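You operate a simulated robot arm through the tools that you are given. There is no shell and no other tool. Be economical: measure what you need, move in short steps, check, and stop when the job is done.

Carry out the task below with a simulated two-armed robot. There is one attempt and no reset: what you move stays moved.

JOB
Carry the yellow crate with both arms and set it on the top of the white trolley.
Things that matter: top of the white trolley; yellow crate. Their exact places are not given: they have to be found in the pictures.

Only the result counts: the job must be done as asked and must still hold three seconds after the hand-in. Knocking over, shifting, dropping, spilling or breaking anything else fails it.

ROBOT AND FRAMES
Two 6-joint arms with three-finger grippers on one trunk, on a base that drives. Base frame: it is fixed to the floor where the robot stands at the start and does not move with it; the origin is under the middle of the robot, x ahead of it, y to its left, z up. Units: cm, degrees, N and s.
The left shoulder is at the start at [4, 14.7, 128.6], the right one opposite. With the tool pointing down near the work surface each hand reaches from about 10 to 30 cm from the robot's upright axis, wherever it stands, measured 20 degrees to its own side. Places, roughly: top of the white trolley [20, -390, 60]; yellow crate (34x23x10 cm) [50, -20, 40]. Payload 2.69 kg a hand.
The TCP of each hand is the grasp point between the finger pads, 2.9 cm short of the fingertips. In the tool frame z runs along the fingers and y along their closing line. The gripper opens to 12 cm. The gripper's body begins 7.8 cm behind the TCP.
Orientation is that of the tool frame in the base frame, as a unit quaternion [x, y, z, w]. With the fingers straight down and closing along the base's y, the tool's x points along the base's -x, its y along +y and its z along -z.

CONTROLS
- The arms move only by the tool step_arm. It takes "left_commands", "right_commands" or both (then of equal length, played together; a hand with none holds still); each is a list of rows, each a list of 3 entries, a list of its own where there are three numbers: the shift along the tool's x, y, z in units of 25 mm (1.0 is 25 mm), then the turn, a rotation vector about the tool's x, y, z in units of 8 degrees (1.0 is 8 degrees), then the finger opening in cm, from 0 to 12. In form: [[[x, y, z], [ax, ay, az], claw], ...]. A call has 1 to 10 rows; each row shifts and turns the commanded pose from where the row before left it, along the tool's axes as they then stand. A call with a number of a shift or a turn outside -1 to 1 is refused whole. Each row takes 0.2 s and may step no farther than 5 cm and 8.6 degrees from the row before; otherwise, or with a gripper value out of range, the whole call is refused. A pose out of reach is approached as far as the arm can. The call stops where the force on the tool passes 40 N (or 10 N more than at its start, if that is more) or the arm is blocked; 0.2 s more then pass. The fingers move at their own pace and stop on an object; they squeeze with about 29 N. The grip force told is the motor's: it shows also when the fingers shut on nothing. Time passes only in rows, and 0.2 s behind the last, so rows that do not move let the fingers close. It gives the time, the measured TCP pose, the force on the tool (base axes), the opening and the grip force at its end, in the units of the frame above (readings bear some noise), with the torque about the TCP (base axes, N m) and any sound that the robot's microphone picked up, and new pictures: "pictures" is both (left out), scene, wrist or none (wrist: the cameras of the hands that moved).
- Cameras (640 x 400 px; columns grow to the right, rows downward): "scene" is now at [11.05, -1.45, 149.27]; the picture's right is [-0.14, -0.99, -0.00], its down [-0.81, 0.11, -0.58] and it looks along [0.57, -0.08, -0.82] (base axes); focal length 247 px, centre (320, 200). "left" rides on the left gripper at [6.3, 0, -10.4] in its tool frame; the picture's right is [0.00, 1.00, 0.00], its down [-0.83, 0.00, -0.56] and it looks along [-0.56, 0.00, 0.83] (tool axes); focal length 275 px, centre (320, 200). "right" rides on the right gripper at [6.3, 0, -10.4] in its tool frame; the picture's right is [0.01, 1.00, 0.00], its down [-0.83, 0.00, -0.56] and it looks along [-0.56, 0.00, 0.83] (tool axes); focal length 275 px, centre (320, 200).
- move_column(by): slides the trunk up (or, below 0, down) by that many cm; the arms and the scene camera ride with it, the base frame stays. It gives what a move gives, with no picture.
- base_move(legs): drives the robot by 1 to 6 legs, each [ahead, turn to the left] in cm and degrees, along the robot's own axes; the way and the turn of a leg run together, so that a leg with both is an arc; at most 150 cm and 180 degrees a leg. The arms and the cameras ride along, it lands a little off, and it stops where it bumps. It gives what a move gives, and a new picture of the scene camera.
- head_to(pan, tilt): turns the head with the scene camera to pan (to the left, within 86 degrees either way) and tilt (down, from -29 to 69), counted from straight ahead of the robot. It gives what a move gives, and a new picture of the scene camera.
- point_at(camera, pixels): for up to 12 pixels [column, row] of the newest picture of that camera ("zoom" is the newest enlarged one), the place [x, y, z] in the base frame of the surface seen there, good to about 0.3 cm, but the place of the scene camera against the robot may be out by one fixed shift of up to 2.5 cm in any direction. The clock stands still meanwhile.
- inspect(camera, box): a new picture of the part [left, top, right, bottom] of that camera's present view, enlarged. The clock stands still meanwhile.
- sign_off(): hands the job in; it is judged then, once.

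Go step by step. Measure first, check grasps and placings, and put right what went wrong. The budget is 80 turns and 260 pictures, counting those below and the enlarged ones. Unless the task says otherwise, let go and move clear before handing in, and close with one line.

The tools are called after ">>>" as a command line: name --argument value ..., lists and objects as JSON in quotes. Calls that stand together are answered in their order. step_arm: Moves the arms, as the interface text tells. Its arguments: {"type":"object","properties":{"left_commands":{"type":"array","items":{"type":"array"}},"right_commands":{"type":"array","items":{"type":"array"}},"pictures":{"type":"string","enum":["both","scene","wrist","none"]}},"required":[]} The other tools are called the same way: move_column (by) slides the trunk up or down; base_move (legs) drives the base; head_to (pan, tilt) turns the head that bears the scene camera; point_at (camera, pixels) gives the place of the surface under pixels of a picture; inspect (camera, box) takes an enlarged picture of a part of a camera's view; sign_off () hands the job in.

At the start:

```text
time: 0.0
left_ee_pos: [54.08, 4.3, 115.1]
left_orientation: [0.001, 1.0, 0.0, 0.0]
left_force: [-0.2, 0.0, -0.7]
left_torque: [0.01, -0.01, 0.02]
left_width: 12.04
left_finger_force: 0.0
right_ee_pos: [26.04, -20.42, 74.49]
right_orientation: [0.0, 1.0, 0.0, 0.0]
right_force: [-0.4, 0.3, 0.1]
right_torque: [-0.01, 0.0, -0.01]
right_width: 12.0
right_finger_force: 0.0
trunk travel left (down, up): [-41.3, 8.5]
robot x, y, heading: [-0.11, 0.08, -0.1]
head pan, tilt: [-8.1, 54.8]
```

scene: 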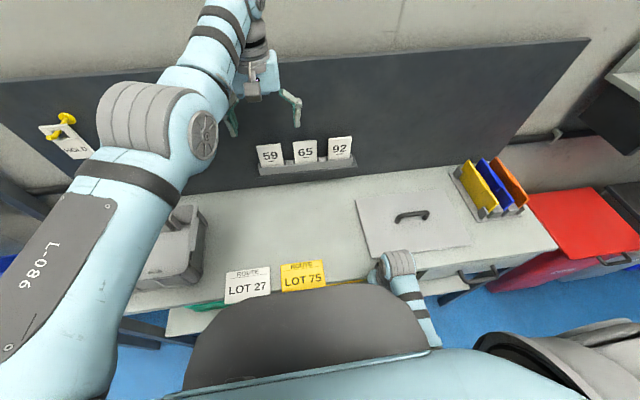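
right: 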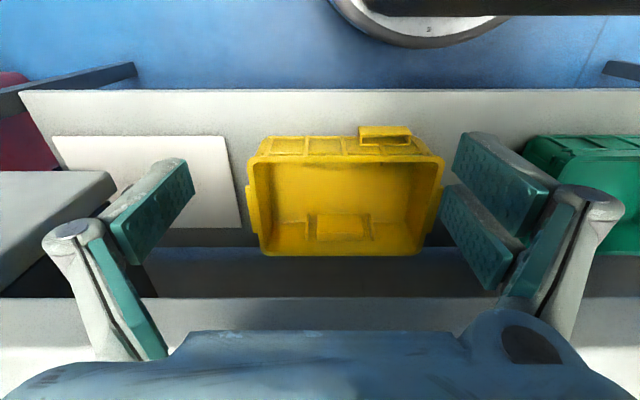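
left: 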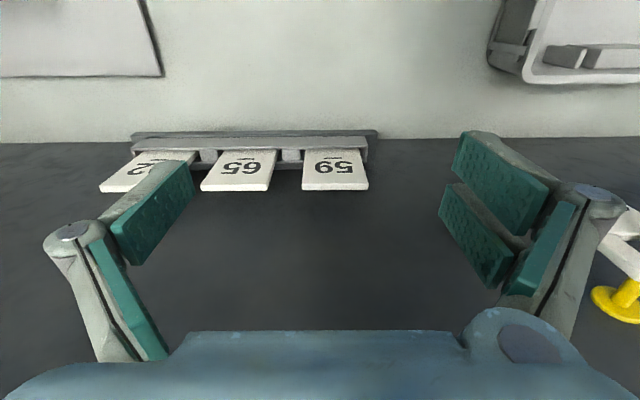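

The right wrist picture shows the yellow crate (about 250–445, 125–255) on a shelf below; I'll measure its points and those around it.

>>> point_at --camera "right" --pixels '[[262, 158], [430, 158], [385, 130], [340, 190], [420, 250], [270, 250], [248, 200], [442, 190], [200, 110], [200, 240], [60, 190], [345, 228]]'

>>> inspect --camera "right" --box '[160, 80, 520, 305]'

>>> head_to --pan -40 --tilt 60

```text
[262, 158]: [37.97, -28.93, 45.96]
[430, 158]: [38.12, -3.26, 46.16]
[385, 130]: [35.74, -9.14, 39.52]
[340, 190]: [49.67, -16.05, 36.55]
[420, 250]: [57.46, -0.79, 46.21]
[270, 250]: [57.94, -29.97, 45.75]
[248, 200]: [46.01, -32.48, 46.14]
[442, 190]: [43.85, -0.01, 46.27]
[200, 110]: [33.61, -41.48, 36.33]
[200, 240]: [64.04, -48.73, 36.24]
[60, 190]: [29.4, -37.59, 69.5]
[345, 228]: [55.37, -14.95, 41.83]
```

```text
1.78 times, centred on (340, 192) of right
```

zoom: 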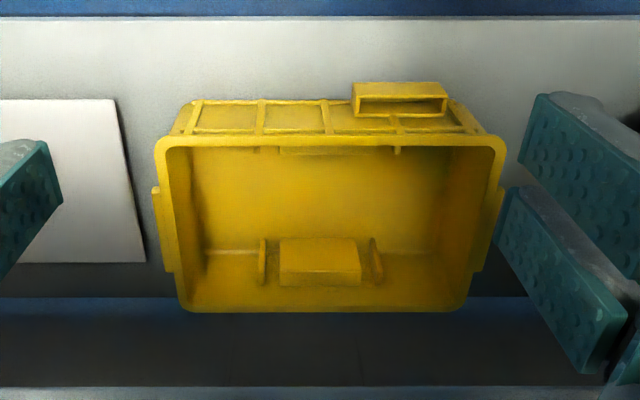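

```text
time: 1.0
left_ee_pos: [53.98, 4.39, 115.07]
left_orientation: [0.001, 1.0, -0.001, 0.0]
left_force: [-0.7, 0.4, 0.1]
left_torque: [-0.02, 0.02, 0.0]
left_width: 12.01
left_finger_force: 0.1
right_ee_pos: [25.98, -20.38, 74.52]
right_orientation: [0.0, 1.0, -0.001, 0.0]
right_force: [-0.3, -0.3, -0.3]
right_torque: [0.0, -0.04, -0.01]
right_width: 11.99
right_finger_force: 0.1
trunk travel left (down, up): [-41.3, 8.5]
robot x, y, heading: [-0.0, -0.03, -0.2]
head pan, tilt: [-40.0, 60.0]
```

scene: 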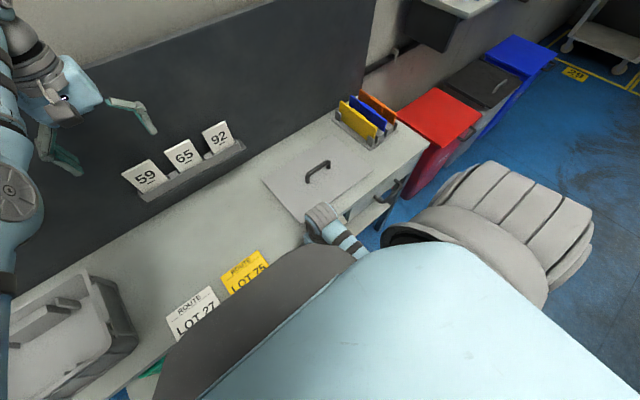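

The crate rim is at z≈46 (x 38–58, y −33–0) on a shelf at z≈36, maybe beneath the worktop. I'll measure the worktop edge and clearance.

>>> point_at --camera "right" --pixels '[[320, 275], [320, 292], [320, 302], [240, 320], [60, 280], [110, 180], [20, 92], [620, 95], [320, 92], [560, 150], [600, 245], [130, 285]]'

>>> point_at --camera "scene" --pixels '[[430, 150], [295, 215], [350, 195], [410, 180], [180, 350], [250, 285], [120, 370], [60, 300], [375, 115], [380, 220], [370, 245], [600, 40]]'

>>> head_to --pan -85 --tilt 20

```text
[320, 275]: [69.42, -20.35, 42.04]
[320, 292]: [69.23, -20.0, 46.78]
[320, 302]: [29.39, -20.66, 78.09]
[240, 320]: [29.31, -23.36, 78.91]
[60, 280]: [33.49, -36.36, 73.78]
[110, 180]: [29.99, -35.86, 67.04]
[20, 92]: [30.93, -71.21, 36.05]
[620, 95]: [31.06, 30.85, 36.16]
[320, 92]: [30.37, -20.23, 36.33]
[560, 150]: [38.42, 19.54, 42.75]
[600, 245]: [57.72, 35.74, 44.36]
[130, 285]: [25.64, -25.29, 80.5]
```

```text
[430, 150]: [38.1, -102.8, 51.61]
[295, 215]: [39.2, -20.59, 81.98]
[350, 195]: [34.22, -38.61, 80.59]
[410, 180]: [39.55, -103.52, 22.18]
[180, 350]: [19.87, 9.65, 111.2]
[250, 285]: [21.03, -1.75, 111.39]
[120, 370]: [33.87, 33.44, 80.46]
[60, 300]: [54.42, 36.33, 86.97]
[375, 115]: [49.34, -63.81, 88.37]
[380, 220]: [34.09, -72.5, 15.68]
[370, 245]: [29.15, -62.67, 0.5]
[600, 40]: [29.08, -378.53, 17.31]
```

```text
time: 2.1
left_ee_pos: [54.01, 4.38, 114.83]
left_orientation: [0.001, 1.0, 0.0, 0.0]
left_force: [0.4, -0.6, 0.1]
left_torque: [-0.04, 0.0, 0.0]
left_width: 12.0
left_finger_force: 0.1
right_ee_pos: [26.01, -20.37, 74.46]
right_orientation: [0.001, 1.0, 0.0, 0.0]
right_force: [0.4, -0.8, -0.3]
right_torque: [-0.01, -0.01, 0.02]
right_width: 12.04
right_finger_force: 0.0
trunk travel left (down, up): [-41.3, 8.5]
robot x, y, heading: [0.05, -0.01, -0.2]
head pan, tilt: [-85.0, 20.0]
```

scene: 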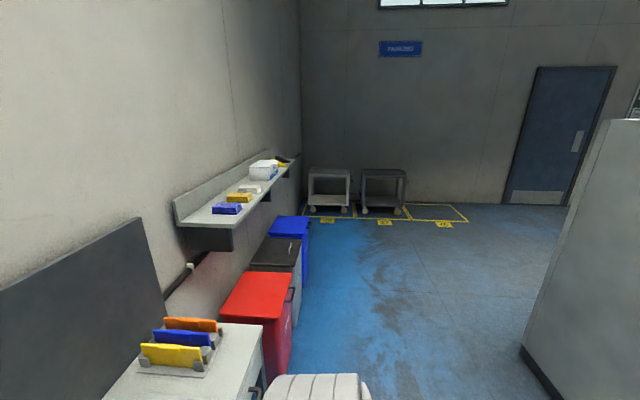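

The white trolley is at about (328,190) beside a dark one at (383,190). I'll inspect and measure them and obstacles on the way.

>>> inspect --camera "scene" --box '[270, 140, 430, 240]'

>>> point_at --camera "scene" --pixels '[[330, 171], [312, 170], [347, 170], [345, 177], [310, 178], [380, 172], [300, 310], [307, 240], [525, 345], [290, 160], [170, 235], [350, 217]]'

```text
4.00 times, centred on (350, 190) of scene
```

zoom: 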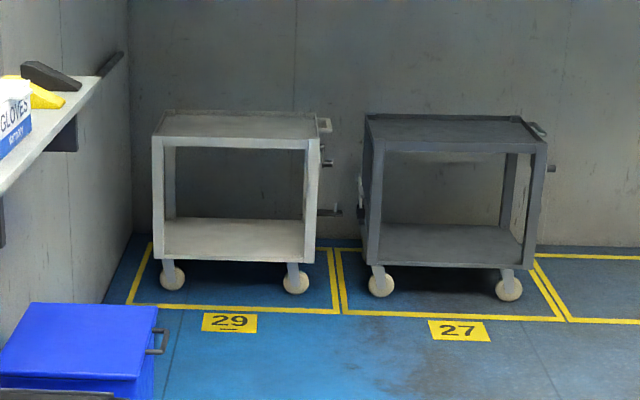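

```text
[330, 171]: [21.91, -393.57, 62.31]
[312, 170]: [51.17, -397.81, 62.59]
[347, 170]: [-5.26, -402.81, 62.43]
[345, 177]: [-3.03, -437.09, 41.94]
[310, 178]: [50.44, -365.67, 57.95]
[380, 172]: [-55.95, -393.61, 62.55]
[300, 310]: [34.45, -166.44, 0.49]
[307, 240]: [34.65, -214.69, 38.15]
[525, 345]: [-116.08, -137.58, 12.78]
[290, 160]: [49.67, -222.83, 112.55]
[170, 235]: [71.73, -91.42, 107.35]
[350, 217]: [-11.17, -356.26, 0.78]
```

Trolley top is at z≈62.4, x −6…52, y≈−366…−415. Plan: back off, tilt both tools forward-down, lower the trunk, then drive in and grip the crate's end walls from the front. First back off.

>>> base_move --legs '[[-25, 0]]'

>>> head_to --pan 0 --tilt 50

```text
time: 3.9
left_ee_pos: [29.17, 4.4, 114.82]
left_orientation: [0.0, 1.0, 0.0, -0.001]
left_force: [0.7, -0.6, 1.0]
left_torque: [0.02, 0.04, 0.0]
left_width: 12.01
left_finger_force: 0.0
right_ee_pos: [1.29, -20.36, 74.41]
right_orientation: [0.0, 1.0, 0.0, 0.0]
right_force: [0.4, 0.1, -0.3]
right_torque: [0.03, 0.03, -0.01]
right_width: 12.0
right_finger_force: 0.0
trunk travel left (down, up): [-41.3, 8.5]
robot x, y, heading: [-25.01, 0.04, -0.0]
head pan, tilt: [-85.0, 20.0]
```

scene: 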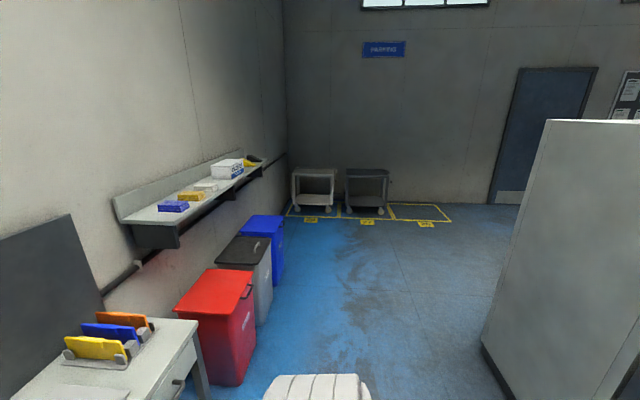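

```text
time: 5.5
left_ee_pos: [29.01, 4.29, 114.94]
left_orientation: [0.001, 1.0, -0.001, -0.001]
left_force: [-0.2, 0.1, 0.9]
left_torque: [0.02, 0.0, 0.02]
left_width: 11.99
left_finger_force: 0.0
right_ee_pos: [1.11, -20.47, 74.5]
right_orientation: [-0.001, 1.0, 0.0, 0.0]
right_force: [-0.3, 0.5, 1.0]
right_torque: [0.0, 0.02, -0.03]
right_width: 11.99
right_finger_force: 0.1
trunk travel left (down, up): [-41.3, 8.5]
robot x, y, heading: [-25.1, 0.0, 0.2]
head pan, tilt: [0.0, 50.0]
```

scene: 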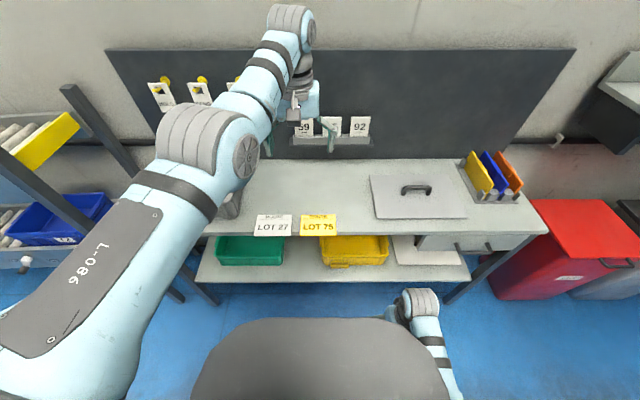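

Now the front of the bench is clear: the yellow crate (320–388, 236–268), the green one to the left, the drawer at (480,243). I'll zoom and measure.

>>> inspect --camera "scene" --box '[190, 195, 510, 300]'

>>> point_at --camera "scene" --pixels '[[283, 262], [280, 238], [322, 250], [322, 238], [386, 258], [388, 240], [355, 237], [395, 238], [420, 245], [460, 250], [318, 226], [275, 270]]'

```text
2.00 times, centred on (350, 248) of scene
```

zoom: 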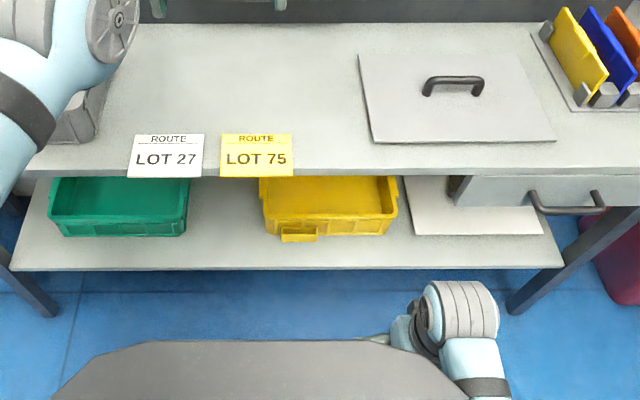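

```text
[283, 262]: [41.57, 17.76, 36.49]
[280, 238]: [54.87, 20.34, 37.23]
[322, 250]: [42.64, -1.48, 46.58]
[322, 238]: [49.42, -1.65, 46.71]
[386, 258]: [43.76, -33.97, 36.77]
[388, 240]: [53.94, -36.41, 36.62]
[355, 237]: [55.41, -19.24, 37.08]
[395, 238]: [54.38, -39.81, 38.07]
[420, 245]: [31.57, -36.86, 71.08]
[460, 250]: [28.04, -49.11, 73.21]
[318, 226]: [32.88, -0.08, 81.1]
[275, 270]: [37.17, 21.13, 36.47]
```

Space around the crate is fine (green crate ends at y≈18; drawer bottom ≈67 beyond y<−36). I'll retract the left hand and raise/spread the right before lowering the trunk.

>>> step_arm --left_commands '[[[0.95, -0.1, 0], [0, 0, 0], 12], [[0.95, -0.1, 0], [0, 0, 0], 12], [[0.95, -0.1, 0], [0, 0, 0], 12], [[0.95, -0.1, 0], [0, 0, 0], 12], [[0.95, -0.1, 0], [0, 0, 0], 12], [[0.95, -0.1, 0], [0, 0, 0], 12], [[0.95, -0.1, 0], [0, 0, 0], 12], [[0.95, -0.1, 0], [0, 0, 0], 12]]' --right_commands '[[[0, -0.6, -0.8], [0, 0, 0], 12], [[0, -0.6, -0.8], [0, 0, 0], 12], [[0, -0.6, -0.8], [0, 0, 0], 12], [[0, -0.6, -0.8], [0, 0, 0], 12], [[0, -0.6, -0.8], [0, 0, 0], 12], [[0, -0.6, -0.8], [0, 0, 0], 12], [[0, -0.6, -0.8], [0, 0, 0], 12], [[0, -0.6, -0.8], [0, 0, 0], 12]]' --pictures "scene"

```text
time: 7.3
left_ee_pos: [27.02, 0.61, 115.31]
left_orientation: [0.0, 1.0, 0.001, -0.002]
left_force: [-0.5, 0.4, -0.8]
left_torque: [0.03, 0.01, -0.03]
left_width: 12.02
left_finger_force: 0.1
left hand out of reach, approached as far as the arm can: row 1, 2, 3, 4, 5, 6, 7, 8
right_ee_pos: [1.16, -32.58, 90.6]
right_orientation: [0.0, 1.0, 0.002, 0.0]
right_force: [-0.2, -0.2, -0.6]
right_torque: [-0.01, 0.0, -0.02]
right_width: 11.99
right_finger_force: 0.0
trunk travel left (down, up): [-41.3, 8.5]
robot x, y, heading: [-25.45, -0.3, 0.4]
head pan, tilt: [0.0, 50.0]
```

scene: 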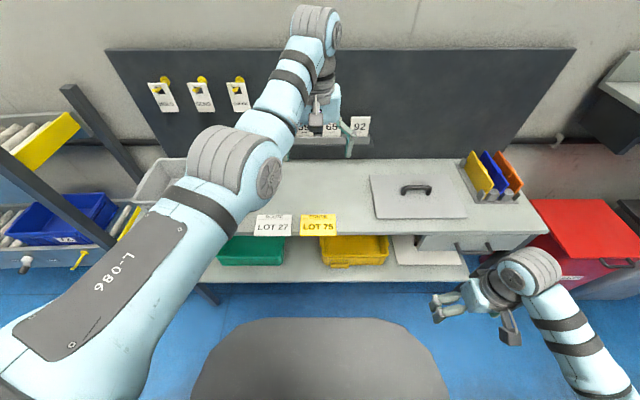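

The left arm can't retract at that height (stopped x≈27), so I lower it in front of the bench where reach inwards is possible.

>>> step_arm --left_commands '[[[0, 0, 1], [0, 0, 0], 12], [[0, 0, 1], [0, 0, 0], 12], [[0, 0, 1], [0, 0, 0], 12], [[0, 0, 1], [0, 0, 0], 12]]' --pictures "scene"

```text
time: 8.3
left_ee_pos: [27.36, 1.02, 105.13]
left_orientation: [0.0, 1.0, -0.001, -0.001]
left_force: [-0.1, 0.2, -0.4]
left_torque: [0.03, 0.01, -0.02]
left_width: 11.98
left_finger_force: 0.1
left hand out of reach, approached as far as the arm can: row 2
right_ee_pos: [1.25, -32.39, 90.49]
right_orientation: [0.0, 1.0, 0.0, 0.0]
right_force: [0.2, -0.2, 0.2]
right_torque: [0.01, 0.0, -0.03]
right_width: 12.02
right_finger_force: 0.1
trunk travel left (down, up): [-41.3, 8.5]
robot x, y, heading: [-25.11, 0.3, 0.1]
head pan, tilt: [0.0, 50.0]
```

scene: 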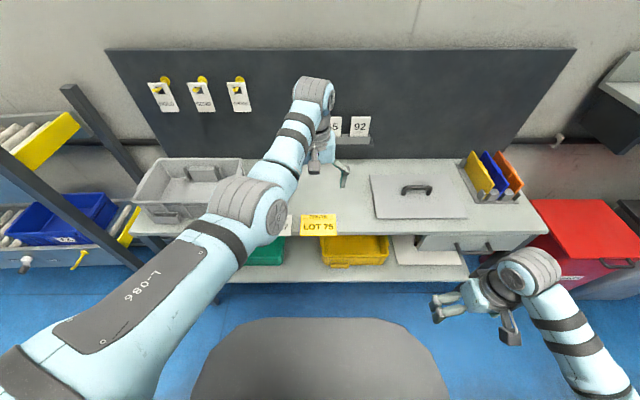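

The commanded pose follows the actual one. Continue the left hand back and down together.

>>> step_arm --left_commands '[[[0.8, 0.2, 0.6], [0, 0, 0], 12], [[0.8, 0.2, 0.6], [0, 0, 0], 12], [[0.8, 0.2, 0.6], [0, 0, 0], 12], [[0.8, 0.2, 0.6], [0, 0, 0], 12], [[0.8, 0.2, 0.6], [0, 0, 0], 12], [[0.8, 0.2, 0.6], [0, 0, 0], 12]]' --pictures "scene"

```text
time: 9.9
left_ee_pos: [21.37, 10.66, 94.78]
left_orientation: [-0.026, 0.999, 0.033, 0.013]
left_force: [-0.3, -1.0, 0.1]
left_torque: [0.0, 0.01, 0.0]
left_width: 11.97
left_finger_force: 0.3
left hand out of reach, approached as far as the arm can: row 1, 2, 3, 4, 5, 6
right_ee_pos: [1.2, -32.44, 90.44]
right_orientation: [0.001, 1.0, 0.0, 0.0]
right_force: [-0.1, -0.6, 0.2]
right_torque: [-0.02, 0.0, 0.03]
right_width: 12.0
right_finger_force: 0.1
trunk travel left (down, up): [-41.3, 8.5]
robot x, y, heading: [-24.63, -0.1, 0.1]
head pan, tilt: [0.0, 50.0]
stopped in row 6 (left hand): the arm was blocked; the commanded pose is now the measured one
```

scene: 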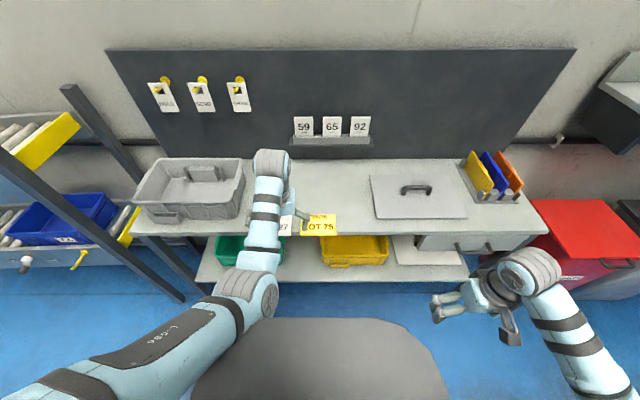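

Left hand is now at x 21, z 95. Next tilt both tools 40° forward and bring the right hand ahead to the same x.

>>> step_arm --left_commands '[[[0, 0, 0], [0, 0, 0], 12], [[0, 0, 0], [0, 0, 0], 12], [[0, 0, 0], [0, -1, 0], 12], [[0, 0, 0], [0, -1, 0], 12], [[0, 0, 0], [0, -1, 0], 12], [[0, 0, 0], [0, -1, 0], 12], [[0, 0, 0], [0, -1, 0], 12]]' --right_commands '[[[-1, 0, 0], [0, 0, 0], 12], [[-1, 0, 0], [0, 0, 0], 12], [[-1, 0, 0], [0, -1, 0], 12], [[-1, 0, 0], [0, -1, 0], 12], [[-1, 0, 0], [0, -1, 0], 12], [[0, 0, 0], [0, -1, 0], 12], [[0, 0, 0], [0, -1, 0], 12]]'

```text
time: 11.0
left_ee_pos: [24.94, 18.36, 97.26]
left_orientation: [-0.039, 0.971, 0.101, 0.215]
left_force: [-0.8, -1.0, 1.0]
left_torque: [-0.02, 0.02, 0.03]
left_width: 11.99
left_finger_force: 0.1
left hand out of reach, approached as far as the arm can: row 4, 5
right_ee_pos: [11.87, -32.72, 90.76]
right_orientation: [0.0, 0.986, -0.001, 0.164]
right_force: [-0.3, 0.5, -0.7]
right_torque: [0.0, -0.01, 0.02]
right_width: 11.98
right_finger_force: 0.1
right hand out of reach, approached as far as the arm can: row 2
trunk travel left (down, up): [-41.3, 8.5]
robot x, y, heading: [-25.11, 0.2, 0.2]
head pan, tilt: [0.0, 50.0]
stopped in row 5 (left hand): the arm was blocked; the commanded pose is now the measured one
```

scene: 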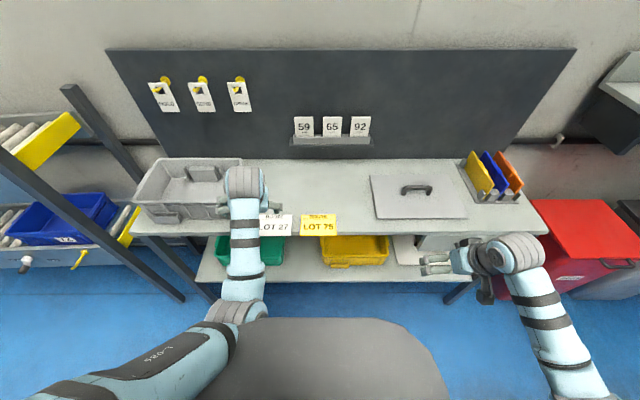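
right: 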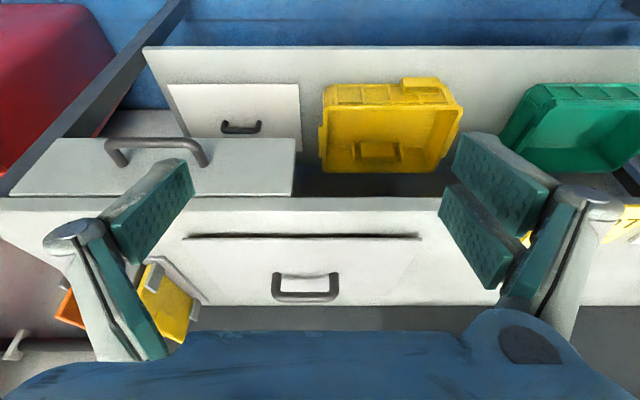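
left: 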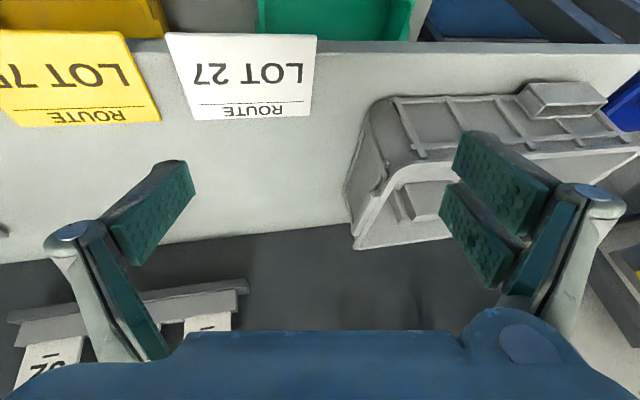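

The left stopped short (blocked/reach limit) at z 97; it wants to be lower relative to the shoulder. I back off 15 cm for room and see what lower poses allow.

>>> base_move --legs '[[-15, 0]]'

>>> step_arm --left_commands '[[[0, -0.6, 1], [0, 0, 0], 12], [[0, -0.6, 1], [0, 0, 0], 12], [[0, -0.6, 1], [0, 0, 0], 12], [[0, -0.6, 1], [0, 0, 0], 12], [[0, -0.6, 1], [0, 0, 0], 12], [[0, -0.6, 1], [0, 0, 0], 12]]' --pictures "scene"

```text
time: 12.4
left_ee_pos: [10.05, 18.35, 97.04]
left_orientation: [-0.039, 0.971, 0.1, 0.213]
left_force: [0.5, 1.0, -0.1]
left_torque: [-0.05, 0.03, 0.01]
left_width: 11.98
left_finger_force: 0.1
right_ee_pos: [-2.89, -32.69, 90.75]
right_orientation: [0.001, 0.987, 0.0, 0.163]
right_force: [0.4, -0.2, 0.1]
right_torque: [0.0, 0.04, -0.01]
right_width: 12.01
right_finger_force: 0.1
trunk travel left (down, up): [-41.3, 8.5]
robot x, y, heading: [-40.15, -0.01, 0.2]
head pan, tilt: [0.0, 50.0]
```

scene: 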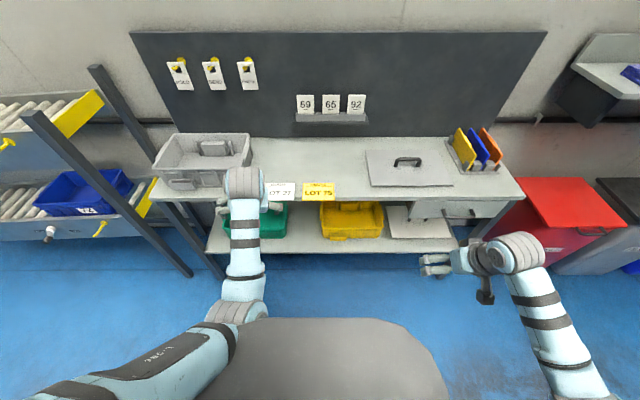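

```text
time: 13.8
left_ee_pos: [17.13, 12.75, 82.2]
left_orientation: [-0.04, 0.971, 0.1, 0.215]
left_force: [0.1, -0.2, 0.0]
left_torque: [0.0, -0.02, -0.04]
left_width: 12.0
left_finger_force: 0.1
right_ee_pos: [-3.15, -32.82, 90.8]
right_orientation: [0.0, 0.987, 0.0, 0.163]
right_force: [0.5, 0.3, 0.1]
right_torque: [-0.01, 0.01, -0.02]
right_width: 12.02
right_finger_force: 0.1
trunk travel left (down, up): [-41.3, 8.5]
robot x, y, heading: [-40.38, -0.26, -0.1]
head pan, tilt: [0.0, 50.0]
```

scene: 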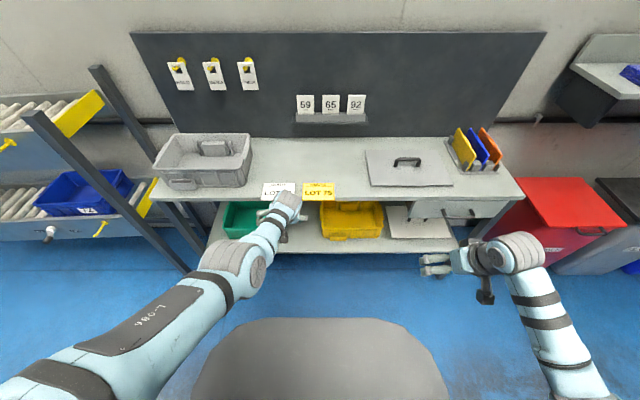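

Left now moves freely at z 82. I straighten both to a 40° tilt and bring them to matching height and x.

>>> step_arm --left_commands '[[[0, -0.5, 0], [0.52, -0.62, 0.02], 12], [[0, -0.5, 0], [0.52, -0.62, 0.02], 12], [[0, -0.5, 0], [0.52, -0.62, 0.02], 12], [[0.67, -0.8, -0.57], [0, 0, 0], 12], [[0.67, -0.8, -0.57], [0, 0, 0], 12], [[0.67, -0.8, -0.57], [0, 0, 0], 12], [[0.67, -0.8, -0.57], [0, 0, 0], 12], [[0.67, -0.8, -0.57], [0, 0, 0], 12]]' --right_commands '[[[0, 0, 0], [0, -0.88, 0], 12], [[0, 0, 0], [0, -0.88, 0], 12], [[0, 0, 0], [0, -0.88, 0], 12], [[-0.09, 0, 1], [0, 0, 0], 12], [[-0.09, 0, 1], [0, 0, 0], 12], [[-0.09, 0, 1], [0, 0, 0], 12], [[-0.09, 0, 1], [0, 0, 0], 12], [[-0.09, 0, 1], [0, 0, 0], 12]]' --pictures "scene"

```text
time: 15.2
left_ee_pos: [20.14, 13.28, 88.8]
left_orientation: [-0.003, 0.905, 0.073, 0.419]
left_force: [0.2, -0.7, 0.0]
left_torque: [-0.05, -0.04, 0.03]
left_width: 12.01
left_finger_force: 0.1
left hand out of reach, approached as far as the arm can: row 6
right_ee_pos: [1.32, -32.67, 86.34]
right_orientation: [0.001, 0.939, 0.0, 0.343]
right_force: [-0.5, 0.0, 0.2]
right_torque: [-0.02, 0.0, 0.01]
right_width: 12.0
right_finger_force: 0.2
trunk travel left (down, up): [-41.3, 8.5]
robot x, y, heading: [-40.34, 0.26, 0.2]
head pan, tilt: [0.0, 50.0]
stopped in row 6 (left hand): the arm was blocked; the commanded pose is now the measured one
```

scene: 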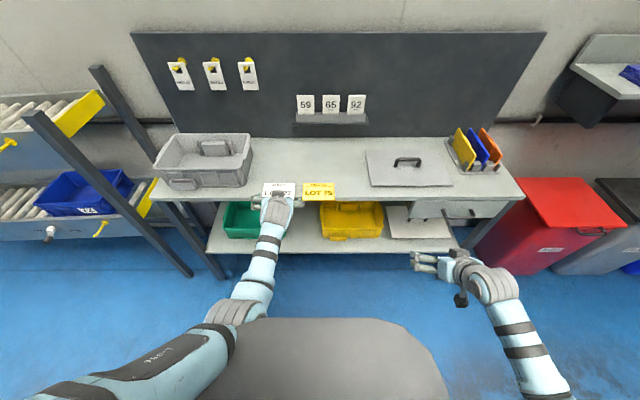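

The left hand again hit a reach limit when retracting high. I'll lower it first, then retract.

>>> step_arm --left_commands '[[[0.77, 0, 0.64], [0, 0, 0], 12], [[0.77, 0, 0.64], [0, 0, 0], 12], [[0.77, 0, 0.64], [0, 0, 0], 12], [[0.77, 0, 0.64], [0, 0, 0], 12], [[0.77, 0, 0.64], [0, 0, 0], 12], [[0.77, 0, 0.64], [0, 0, 0], 12]]' --pictures "scene"

```text
time: 16.6
left_ee_pos: [18.2, 12.87, 78.2]
left_orientation: [-0.002, 0.906, 0.07, 0.418]
left_force: [1.4, 0.3, -0.1]
left_torque: [-0.01, -0.01, -0.01]
left_width: 12.04
left_finger_force: 0.1
left hand out of reach, approached as far as the arm can: row 4, 5, 6
right_ee_pos: [1.32, -32.62, 86.19]
right_orientation: [0.0, 0.94, 0.001, 0.341]
right_force: [0.0, 0.4, -0.9]
right_torque: [0.01, -0.02, -0.02]
right_width: 12.0
right_finger_force: 0.1
trunk travel left (down, up): [-41.3, 8.5]
robot x, y, heading: [-39.83, -0.2, -0.0]
head pan, tilt: [0.0, 50.0]
```

scene: 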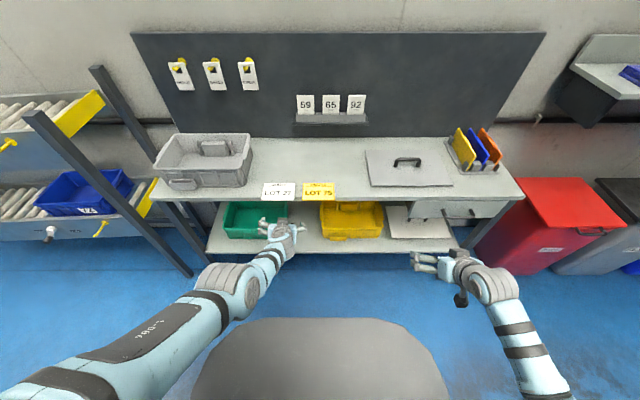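

Now at z 78 try pulling the left hand straight back.

>>> step_arm --left_commands '[[[0.64, 0, -0.77], [0, 0, 0], 12], [[0.64, 0, -0.77], [0, 0, 0], 12], [[0.64, 0, -0.77], [0, 0, 0], 12], [[0.64, 0, -0.77], [0, 0, 0], 12], [[0.64, 0, -0.77], [0, 0, 0], 12]]' --pictures "scene"

```text
time: 17.9
left_ee_pos: [13.28, 17.36, 84.82]
left_orientation: [0.01, 0.865, 0.117, 0.487]
left_force: [0.4, 0.4, 0.1]
left_torque: [0.0, 0.02, -0.01]
left_width: 12.0
left_finger_force: 0.1
right_ee_pos: [1.22, -32.61, 86.1]
right_orientation: [0.0, 0.94, 0.0, 0.342]
right_force: [-0.8, 0.7, -0.1]
right_torque: [-0.01, -0.01, 0.01]
right_width: 11.99
right_finger_force: 0.1
trunk travel left (down, up): [-41.3, 8.5]
robot x, y, heading: [-40.05, 0.16, 0.1]
head pan, tilt: [0.0, 50.0]
stopped in row 5 (left hand): the arm was blocked; the commanded pose is now the measured one
```

scene: 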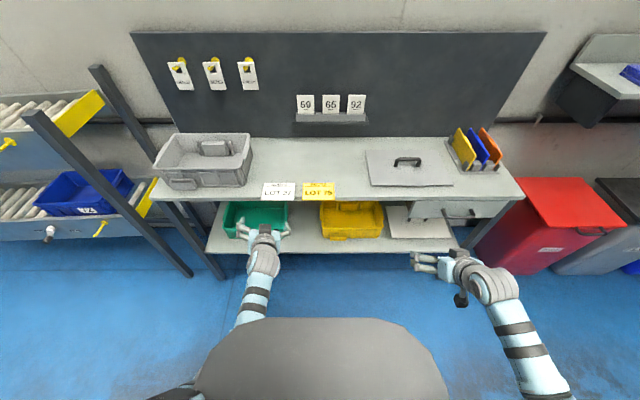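

The left elbow has now folded. The robot is better centred on the crate (y≈−16.5), so hands sit symmetric at ±16. I level the left tool and bring the right hand inward.

>>> step_arm --left_commands '[[[0, 0, 0], [0.385, 0.585, -0.18], 12], [[0, 0, 0], [0.385, 0.585, -0.18], 12], [[0, 0, 0], [0.385, 0.585, -0.18], 12], [[0, 0, 0], [0.385, 0.585, -0.18], 12]]' --right_commands '[[[0, 0.8, 0], [0, 0, 0], 12], [[0, 0.8, 0], [0, 0, 0], 12], [[0, 0.8, 0], [0, 0, 0], 12], [[0, 0.8, 0], [0, 0, 0], 12]]' --pictures "scene"

```text
time: 18.9
left_ee_pos: [13.09, 17.22, 84.71]
left_orientation: [-0.001, 0.941, -0.001, 0.338]
left_force: [0.0, -0.7, -0.4]
left_torque: [-0.02, 0.01, 0.01]
left_width: 12.0
left_finger_force: 0.0
right_ee_pos: [1.43, -24.58, 86.16]
right_orientation: [0.0, 0.94, 0.0, 0.341]
right_force: [0.2, -0.5, 0.0]
right_torque: [0.0, 0.01, 0.02]
right_width: 11.98
right_finger_force: 0.0
trunk travel left (down, up): [-41.3, 8.5]
robot x, y, heading: [-40.19, 0.03, 0.1]
head pan, tilt: [0.0, 50.0]
```

scene: 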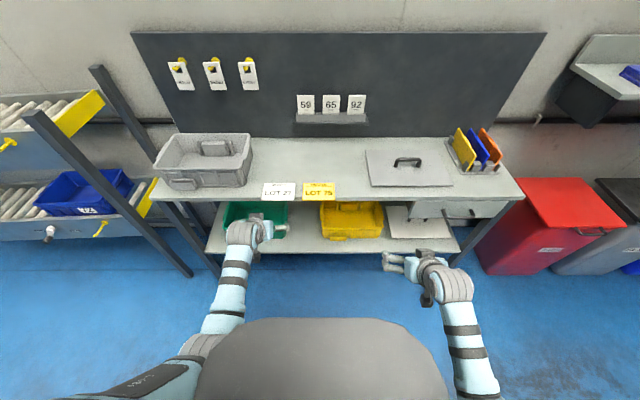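

Left orientation is right now. Align both hands at x≈6, z≈84, y≈±17.

>>> step_arm --left_commands '[[[0.54, 0, -0.45], [0, 0, 0], 12], [[0.54, 0, -0.45], [0, 0, 0], 12], [[0.54, 0, -0.45], [0, 0, 0], 12], [[0.54, 0, -0.45], [0, 0, 0], 12]]' --right_commands '[[[-0.25, 0.8, 0.47], [0, 0, 0], 12], [[-0.25, 0.8, 0.47], [0, 0, 0], 12], [[-0.25, 0.8, 0.47], [0, 0, 0], 12], [[-0.25, 0.8, 0.47], [0, 0, 0], 12]]' --pictures "scene"

```text
time: 19.9
left_ee_pos: [6.13, 17.24, 84.75]
left_orientation: [0.0, 0.94, -0.002, 0.34]
left_force: [-0.2, 0.3, 0.6]
left_torque: [-0.02, -0.03, 0.0]
left_width: 12.0
left_finger_force: 0.0
right_ee_pos: [6.38, -16.54, 84.23]
right_orientation: [0.0, 0.94, 0.0, 0.342]
right_force: [-1.1, -0.2, 0.5]
right_torque: [-0.05, 0.01, -0.04]
right_width: 12.0
right_finger_force: 0.0
trunk travel left (down, up): [-41.3, 8.5]
robot x, y, heading: [-39.43, 0.08, 0.1]
head pan, tilt: [0.0, 50.0]
```

scene: 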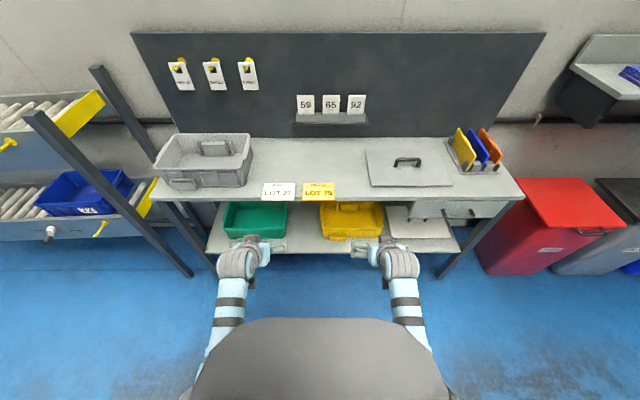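

Hands are symmetric. Shift the robot sideways by turn–drive–turn to y≈−16.5, then lower the trunk 30 cm.

>>> base_move --legs '[[0, -90], [16.4, 0], [0, 90]]'

>>> move_column --by -31

>>> head_to --pan 0 --tilt 45

```text
time: 29.0
left_ee_pos: [6.09, 1.16, 84.65]
left_orientation: [-0.005, 0.941, 0.0, 0.339]
left_force: [0.1, -0.8, 0.1]
left_torque: [0.0, 0.04, 0.0]
left_width: 11.99
left_finger_force: 0.1
right_ee_pos: [6.77, -32.75, 84.22]
right_orientation: [-0.004, 0.94, 0.001, 0.342]
right_force: [0.3, 0.0, 0.9]
right_torque: [-0.04, -0.03, 0.0]
right_width: 12.0
right_finger_force: 0.0
trunk travel left (down, up): [-41.3, 8.5]
robot x, y, heading: [-39.72, -16.5, 0.7]
head pan, tilt: [0.0, 50.0]
```

scene: 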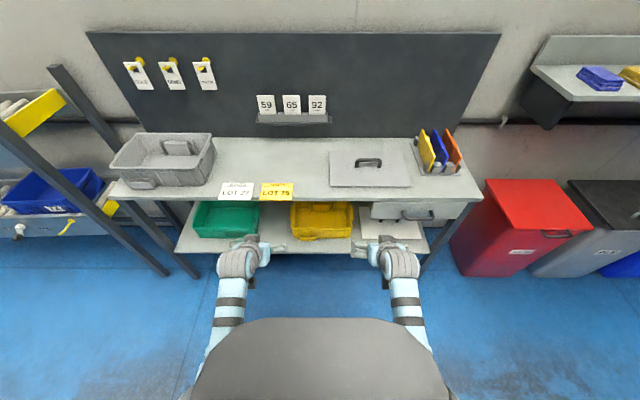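

```text
time: 32.2
left_ee_pos: [7.1, 1.39, 60.76]
left_orientation: [-0.011, 0.928, 0.001, 0.372]
left_force: [0.1, 0.1, -0.2]
left_torque: [0.02, -0.02, 0.0]
left_width: 12.01
left_finger_force: 0.1
right_ee_pos: [7.86, -32.89, 60.94]
right_orientation: [0.003, 0.924, 0.003, 0.381]
right_force: [0.1, -0.5, -0.3]
right_torque: [0.01, 0.0, 0.02]
right_width: 11.99
right_finger_force: 0.0
trunk travel left (down, up): [-13.1, 36.6]
robot x, y, heading: [-39.87, -16.7, 0.5]
head pan, tilt: [0.0, 50.0]
stopped: the arm was blocked; the commanded pose is now the measured one
```

```text
time: 32.9
left_ee_pos: [7.12, 1.31, 60.82]
left_orientation: [-0.01, 0.928, -0.001, 0.373]
left_force: [0.6, 0.7, 1.2]
left_torque: [-0.01, 0.02, -0.02]
left_width: 11.99
left_finger_force: 0.1
right_ee_pos: [8.1, -32.84, 61.02]
right_orientation: [0.002, 0.924, 0.003, 0.383]
right_force: [0.2, -0.1, -0.2]
right_torque: [-0.02, -0.03, -0.01]
right_width: 11.99
right_finger_force: 0.1
trunk travel left (down, up): [-13.1, 36.6]
robot x, y, heading: [-39.84, -16.82, 0.8]
head pan, tilt: [0.0, 45.0]
```

scene: 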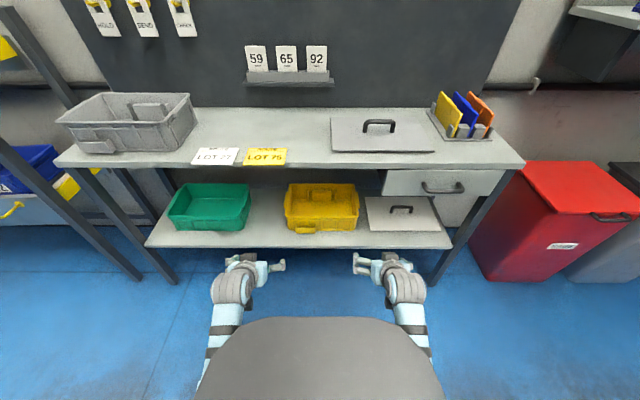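

The trunk blocked after 28 cm (forearms probably touch the base). I raise it 6 cm and extend the hands forward and down instead.

>>> move_column --by 6

>>> step_arm --left_commands '[[[-0.1, 0, 1], [0, 0, 0], 12], [[-0.1, 0, 1], [0, 0, 0], 12], [[-0.1, 0, 1], [0, 0, 0], 12], [[-0.1, 0, 1], [0, 0, 0], 12], [[0.2, 0, 1], [0, 0, 0], 12]]' --right_commands '[[[-0.1, 0, 1], [0, 0, 0], 12], [[-0.1, 0, 1], [0, 0, 0], 12], [[-0.1, 0, 1], [0, 0, 0], 12], [[-0.1, 0, 1], [0, 0, 0], 12], [[0.2, 0, 1], [0, 0, 0], 12]]' --pictures "scene"

```text
time: 33.9
left_ee_pos: [6.86, 1.26, 64.63]
left_orientation: [-0.01, 0.931, 0.001, 0.365]
left_force: [-0.2, -0.8, 0.4]
left_torque: [-0.01, -0.01, -0.01]
left_width: 11.99
left_finger_force: 0.0
right_ee_pos: [7.65, -32.91, 64.79]
right_orientation: [0.002, 0.927, 0.002, 0.375]
right_force: [-1.1, -1.1, -0.2]
right_torque: [0.0, 0.02, 0.0]
right_width: 12.0
right_finger_force: 0.3
trunk travel left (down, up): [-19.1, 30.6]
robot x, y, heading: [-39.56, -16.5, 0.6]
head pan, tilt: [0.0, 45.0]
```

```text
time: 35.1
left_ee_pos: [16.04, 1.42, 56.02]
left_orientation: [-0.01, 0.931, 0.001, 0.365]
left_force: [-1.0, 0.2, -1.6]
left_torque: [-0.03, -0.04, 0.02]
left_width: 11.99
left_finger_force: 0.1
right_ee_pos: [17.04, -32.8, 56.38]
right_orientation: [0.001, 0.926, 0.003, 0.376]
right_force: [-0.1, 1.1, 0.1]
right_torque: [0.01, 0.0, -0.01]
right_width: 11.96
right_finger_force: 0.1
trunk travel left (down, up): [-19.1, 30.6]
robot x, y, heading: [-40.02, -16.06, 0.5]
head pan, tilt: [0.0, 45.0]
```

scene: 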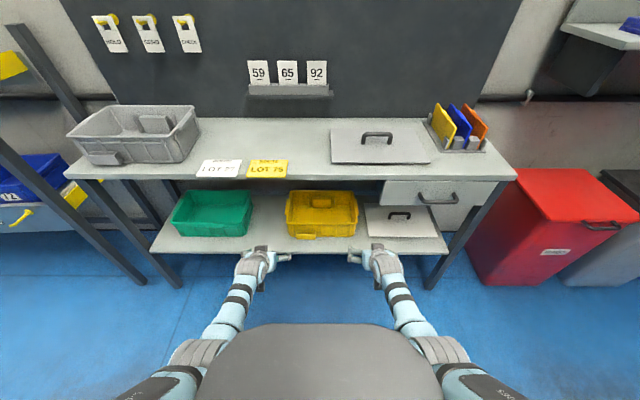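

Good. Check forearm/wrist heights before driving under the worktop.

>>> point_at --camera "scene" --pixels '[[250, 262], [238, 290], [225, 320], [195, 350], [382, 262], [395, 290], [410, 325], [440, 350], [358, 202], [287, 205], [250, 200], [385, 205]]'

>>> step_arm --left_commands '[[[0, 0, 0], [0, 0, 0], 12]]' --right_commands '[[[0, 0, 0], [0, 0, 0], 12]]' --pictures "wrist"

```text
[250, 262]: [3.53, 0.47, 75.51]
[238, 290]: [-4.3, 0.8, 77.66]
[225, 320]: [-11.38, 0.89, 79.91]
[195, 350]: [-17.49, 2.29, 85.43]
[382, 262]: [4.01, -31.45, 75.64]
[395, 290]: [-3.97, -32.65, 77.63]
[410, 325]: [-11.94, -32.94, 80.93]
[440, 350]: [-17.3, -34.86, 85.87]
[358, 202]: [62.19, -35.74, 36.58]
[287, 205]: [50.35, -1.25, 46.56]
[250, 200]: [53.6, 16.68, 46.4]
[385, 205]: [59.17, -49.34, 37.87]
```

```text
time: 35.5
left_ee_pos: [15.98, 1.4, 56.04]
left_orientation: [-0.01, 0.93, 0.0, 0.367]
left_force: [-0.4, 1.0, 0.4]
left_torque: [0.02, 0.03, -0.01]
left_width: 12.01
left_finger_force: 0.1
right_ee_pos: [16.96, -32.86, 56.33]
right_orientation: [0.001, 0.926, 0.003, 0.377]
right_force: [0.1, -0.4, 0.0]
right_torque: [-0.01, -0.01, 0.03]
right_width: 12.01
right_finger_force: 0.1
trunk travel left (down, up): [-19.1, 30.6]
robot x, y, heading: [-39.8, -16.51, 0.6]
head pan, tilt: [0.0, 45.0]
```

right: 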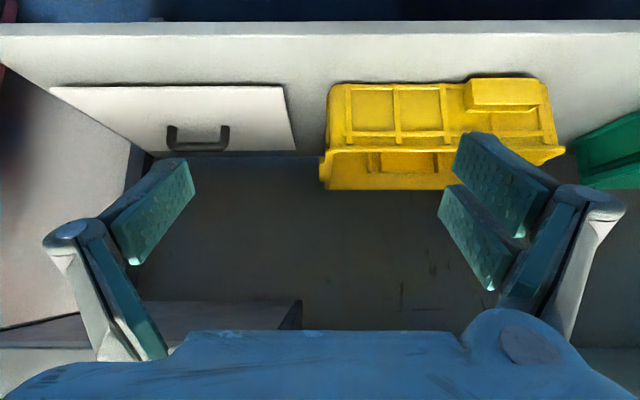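
left: 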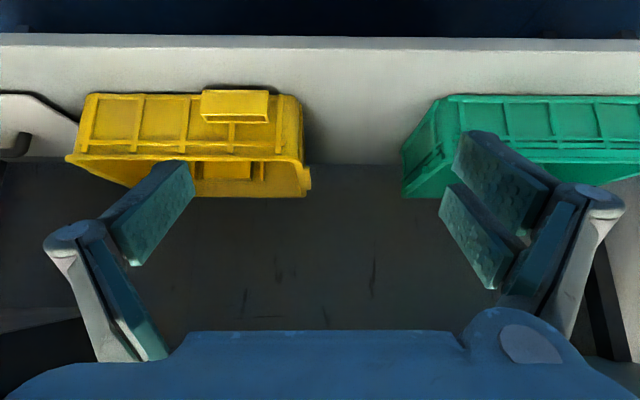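

Wrist tops sit ~19.5 cm above the TCP; I need the drawer's lower edge precisely.

>>> inspect --camera "scene" --box '[270, 150, 470, 275]'

>>> point_at --camera "scene" --pixels '[[384, 193], [390, 193], [387, 200], [386, 183], [420, 201], [430, 205], [330, 176], [330, 181], [370, 178], [300, 236], [345, 236], [376, 185]]'

```text
3.20 times, centred on (370, 212) of scene
```

zoom: 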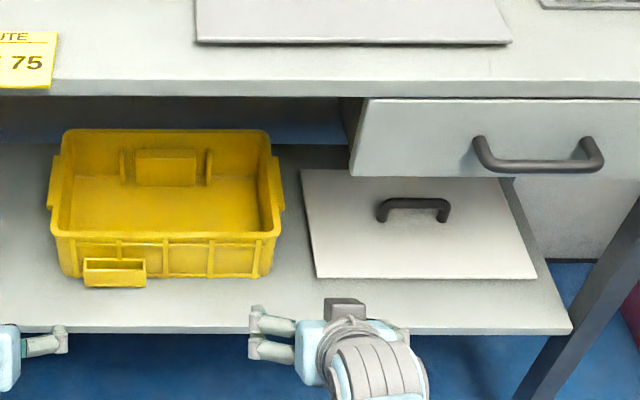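

```text
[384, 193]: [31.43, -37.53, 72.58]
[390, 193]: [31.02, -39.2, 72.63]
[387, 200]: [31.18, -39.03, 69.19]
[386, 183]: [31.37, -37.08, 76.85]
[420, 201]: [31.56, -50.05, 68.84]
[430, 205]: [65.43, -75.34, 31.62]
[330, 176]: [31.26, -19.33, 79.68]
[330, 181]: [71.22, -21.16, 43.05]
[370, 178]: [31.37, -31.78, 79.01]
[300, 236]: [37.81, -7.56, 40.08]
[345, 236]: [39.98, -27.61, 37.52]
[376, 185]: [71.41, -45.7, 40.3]
```

Drawer bottom ≈68.5, left edge y≈−36.5; worktop underside ≈78. I'll lower the hands to z≈50.5, shift the right inward to y≈−29, and then drive in.

>>> step_arm --left_commands '[[[0.75, -0.45, 0.8], [0, 0, 0], 12], [[0.75, -0.45, 0.8], [0, 0, 0], 12]]' --right_commands '[[[0.78, 0.75, 0.8], [0, 0, 0], 12], [[0.78, 0.75, 0.8], [0, 0, 0], 12]]' --pictures "none"

>>> base_move --legs '[[16, -0.6]]'

```text
time: 36.1
left_ee_pos: [14.81, -1.7, 51.21]
left_orientation: [-0.009, 0.93, 0.0, 0.368]
left_force: [-0.3, -1.4, 0.5]
left_torque: [0.02, 0.0, 0.01]
left_width: 12.02
left_finger_force: 0.0
left hand out of reach, approached as far as the arm can: row 2
right_ee_pos: [16.0, -29.25, 52.4]
right_orientation: [0.002, 0.927, 0.003, 0.376]
right_force: [0.7, 0.6, 0.3]
right_torque: [-0.02, 0.0, -0.01]
right_width: 11.96
right_finger_force: 0.1
right hand out of reach, approached as far as the arm can: row 2
trunk travel left (down, up): [-19.1, 30.6]
robot x, y, heading: [-39.72, -16.69, 0.6]
head pan, tilt: [0.0, 45.0]
```

```text
time: 37.5
left_ee_pos: [30.84, -2.09, 51.2]
left_orientation: [-0.006, 0.93, 0.0, 0.367]
left_force: [-0.6, -0.1, 1.0]
left_torque: [-0.03, 0.02, 0.02]
left_width: 12.01
left_finger_force: 0.1
right_ee_pos: [31.7, -29.72, 52.42]
right_orientation: [0.007, 0.926, 0.0, 0.377]
right_force: [0.3, 0.0, -0.6]
right_torque: [0.01, -0.01, -0.02]
right_width: 12.01
right_finger_force: 0.1
trunk travel left (down, up): [-19.1, 30.6]
robot x, y, heading: [-24.24, -16.49, 0.3]
head pan, tilt: [0.0, 45.0]
```

scene: 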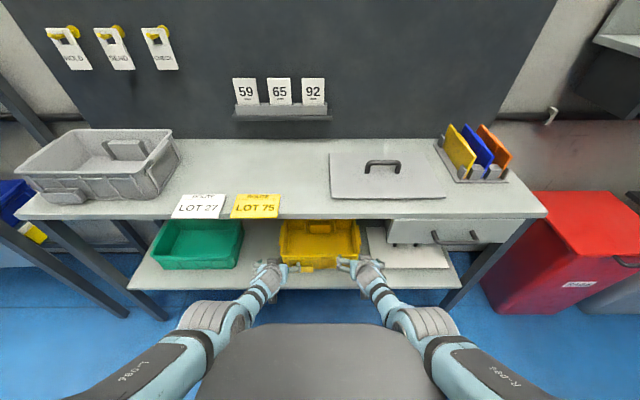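

Hands reached z 51–52 at their limit; lower the trunk 2 cm, then view the wrists before going farther in.

>>> move_column --by -1.8

>>> step_arm --left_commands '[[[0, 0, 0], [0, 0, 0], 12]]' --right_commands '[[[0, 0, 0], [0, 0, 0], 12]]'

```text
time: 38.2
left_ee_pos: [30.91, -2.06, 49.29]
left_orientation: [-0.006, 0.93, 0.0, 0.367]
left_force: [0.7, 1.4, -0.4]
left_torque: [0.02, 0.01, 0.0]
left_width: 11.98
left_finger_force: 0.1
right_ee_pos: [31.75, -29.75, 50.53]
right_orientation: [0.006, 0.926, 0.001, 0.377]
right_force: [0.2, -0.5, 1.5]
right_torque: [0.03, 0.03, -0.03]
right_width: 12.0
right_finger_force: 0.0
trunk travel left (down, up): [-17.3, 32.4]
robot x, y, heading: [-23.75, -16.3, 0.1]
head pan, tilt: [0.0, 45.0]
```

```text
time: 38.6
left_ee_pos: [30.84, -2.01, 49.45]
left_orientation: [-0.006, 0.93, 0.0, 0.367]
left_force: [0.7, 0.0, 0.8]
left_torque: [-0.03, -0.01, 0.02]
left_width: 12.01
left_finger_force: 0.2
right_ee_pos: [31.77, -29.74, 50.58]
right_orientation: [0.006, 0.927, 0.001, 0.376]
right_force: [0.7, 0.2, -0.3]
right_torque: [0.01, 0.05, 0.01]
right_width: 11.99
right_finger_force: 0.0
trunk travel left (down, up): [-17.3, 32.4]
robot x, y, heading: [-23.9, -16.87, 0.2]
head pan, tilt: [0.0, 45.0]
```

scene: 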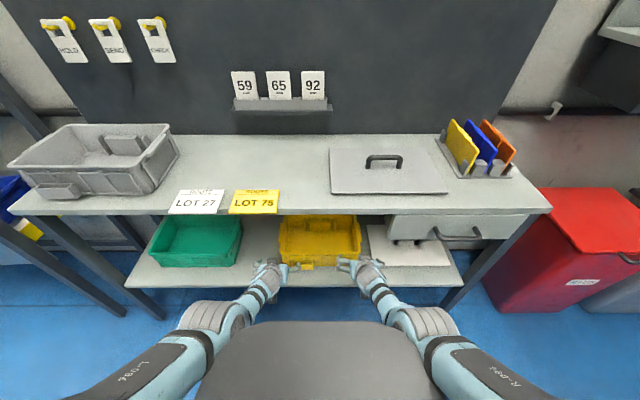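
right: 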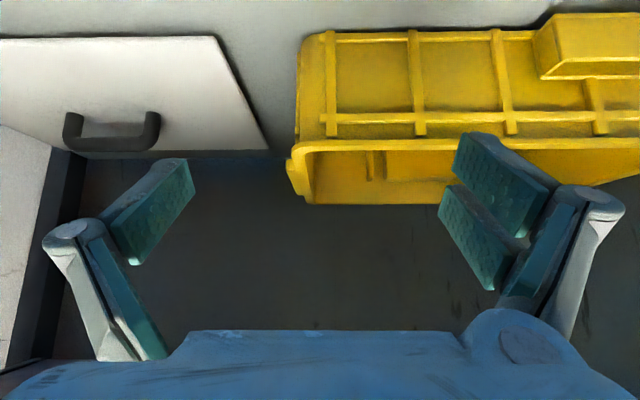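
left: 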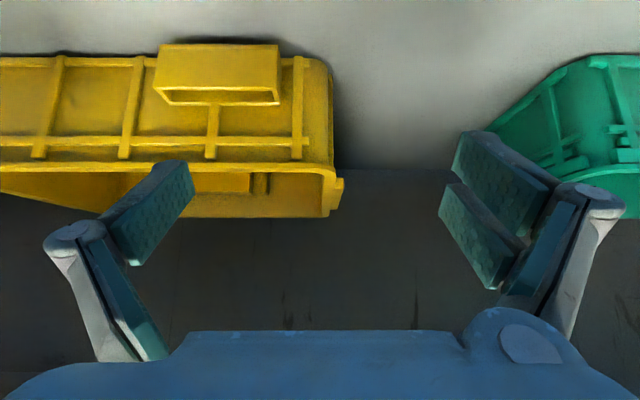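

Left fingertips would just clear the rim; I'll measure the end walls from the wrist cameras and raise the left by 1 cm.

>>> point_at --camera "left" --pixels '[[328, 190], [340, 186], [300, 168], [333, 168], [313, 195], [328, 100]]'

>>> point_at --camera "right" --pixels '[[308, 180], [293, 178], [330, 145], [298, 150], [320, 185], [299, 80], [30, 200]]'

>>> step_arm --left_commands '[[[-0.3, 0.4, -0.32], [0, 0, 0], 12]]' --pictures "none"

```text
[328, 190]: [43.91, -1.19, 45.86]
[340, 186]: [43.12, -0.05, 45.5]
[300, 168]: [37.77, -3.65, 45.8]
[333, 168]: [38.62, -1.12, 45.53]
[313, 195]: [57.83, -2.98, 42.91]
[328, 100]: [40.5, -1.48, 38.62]
```

```text
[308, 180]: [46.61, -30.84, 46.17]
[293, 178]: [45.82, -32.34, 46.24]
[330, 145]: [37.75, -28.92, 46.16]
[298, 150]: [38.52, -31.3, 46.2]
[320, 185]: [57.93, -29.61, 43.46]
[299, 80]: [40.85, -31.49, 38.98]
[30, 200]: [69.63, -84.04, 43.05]
```

```text
time: 39.0
left_ee_pos: [30.83, -1.09, 50.46]
left_orientation: [-0.006, 0.931, 0.0, 0.366]
left_force: [0.3, -0.1, 0.1]
left_torque: [0.02, 0.03, 0.01]
left_width: 12.01
left_finger_force: 0.1
right_ee_pos: [31.83, -29.73, 50.59]
right_orientation: [0.006, 0.927, 0.001, 0.376]
right_force: [-0.8, 0.2, 0.0]
right_torque: [-0.01, -0.03, -0.01]
right_width: 12.02
right_finger_force: 0.1
trunk travel left (down, up): [-17.3, 32.4]
robot x, y, heading: [-24.26, -16.24, 0.1]
head pan, tilt: [0.0, 45.0]
```

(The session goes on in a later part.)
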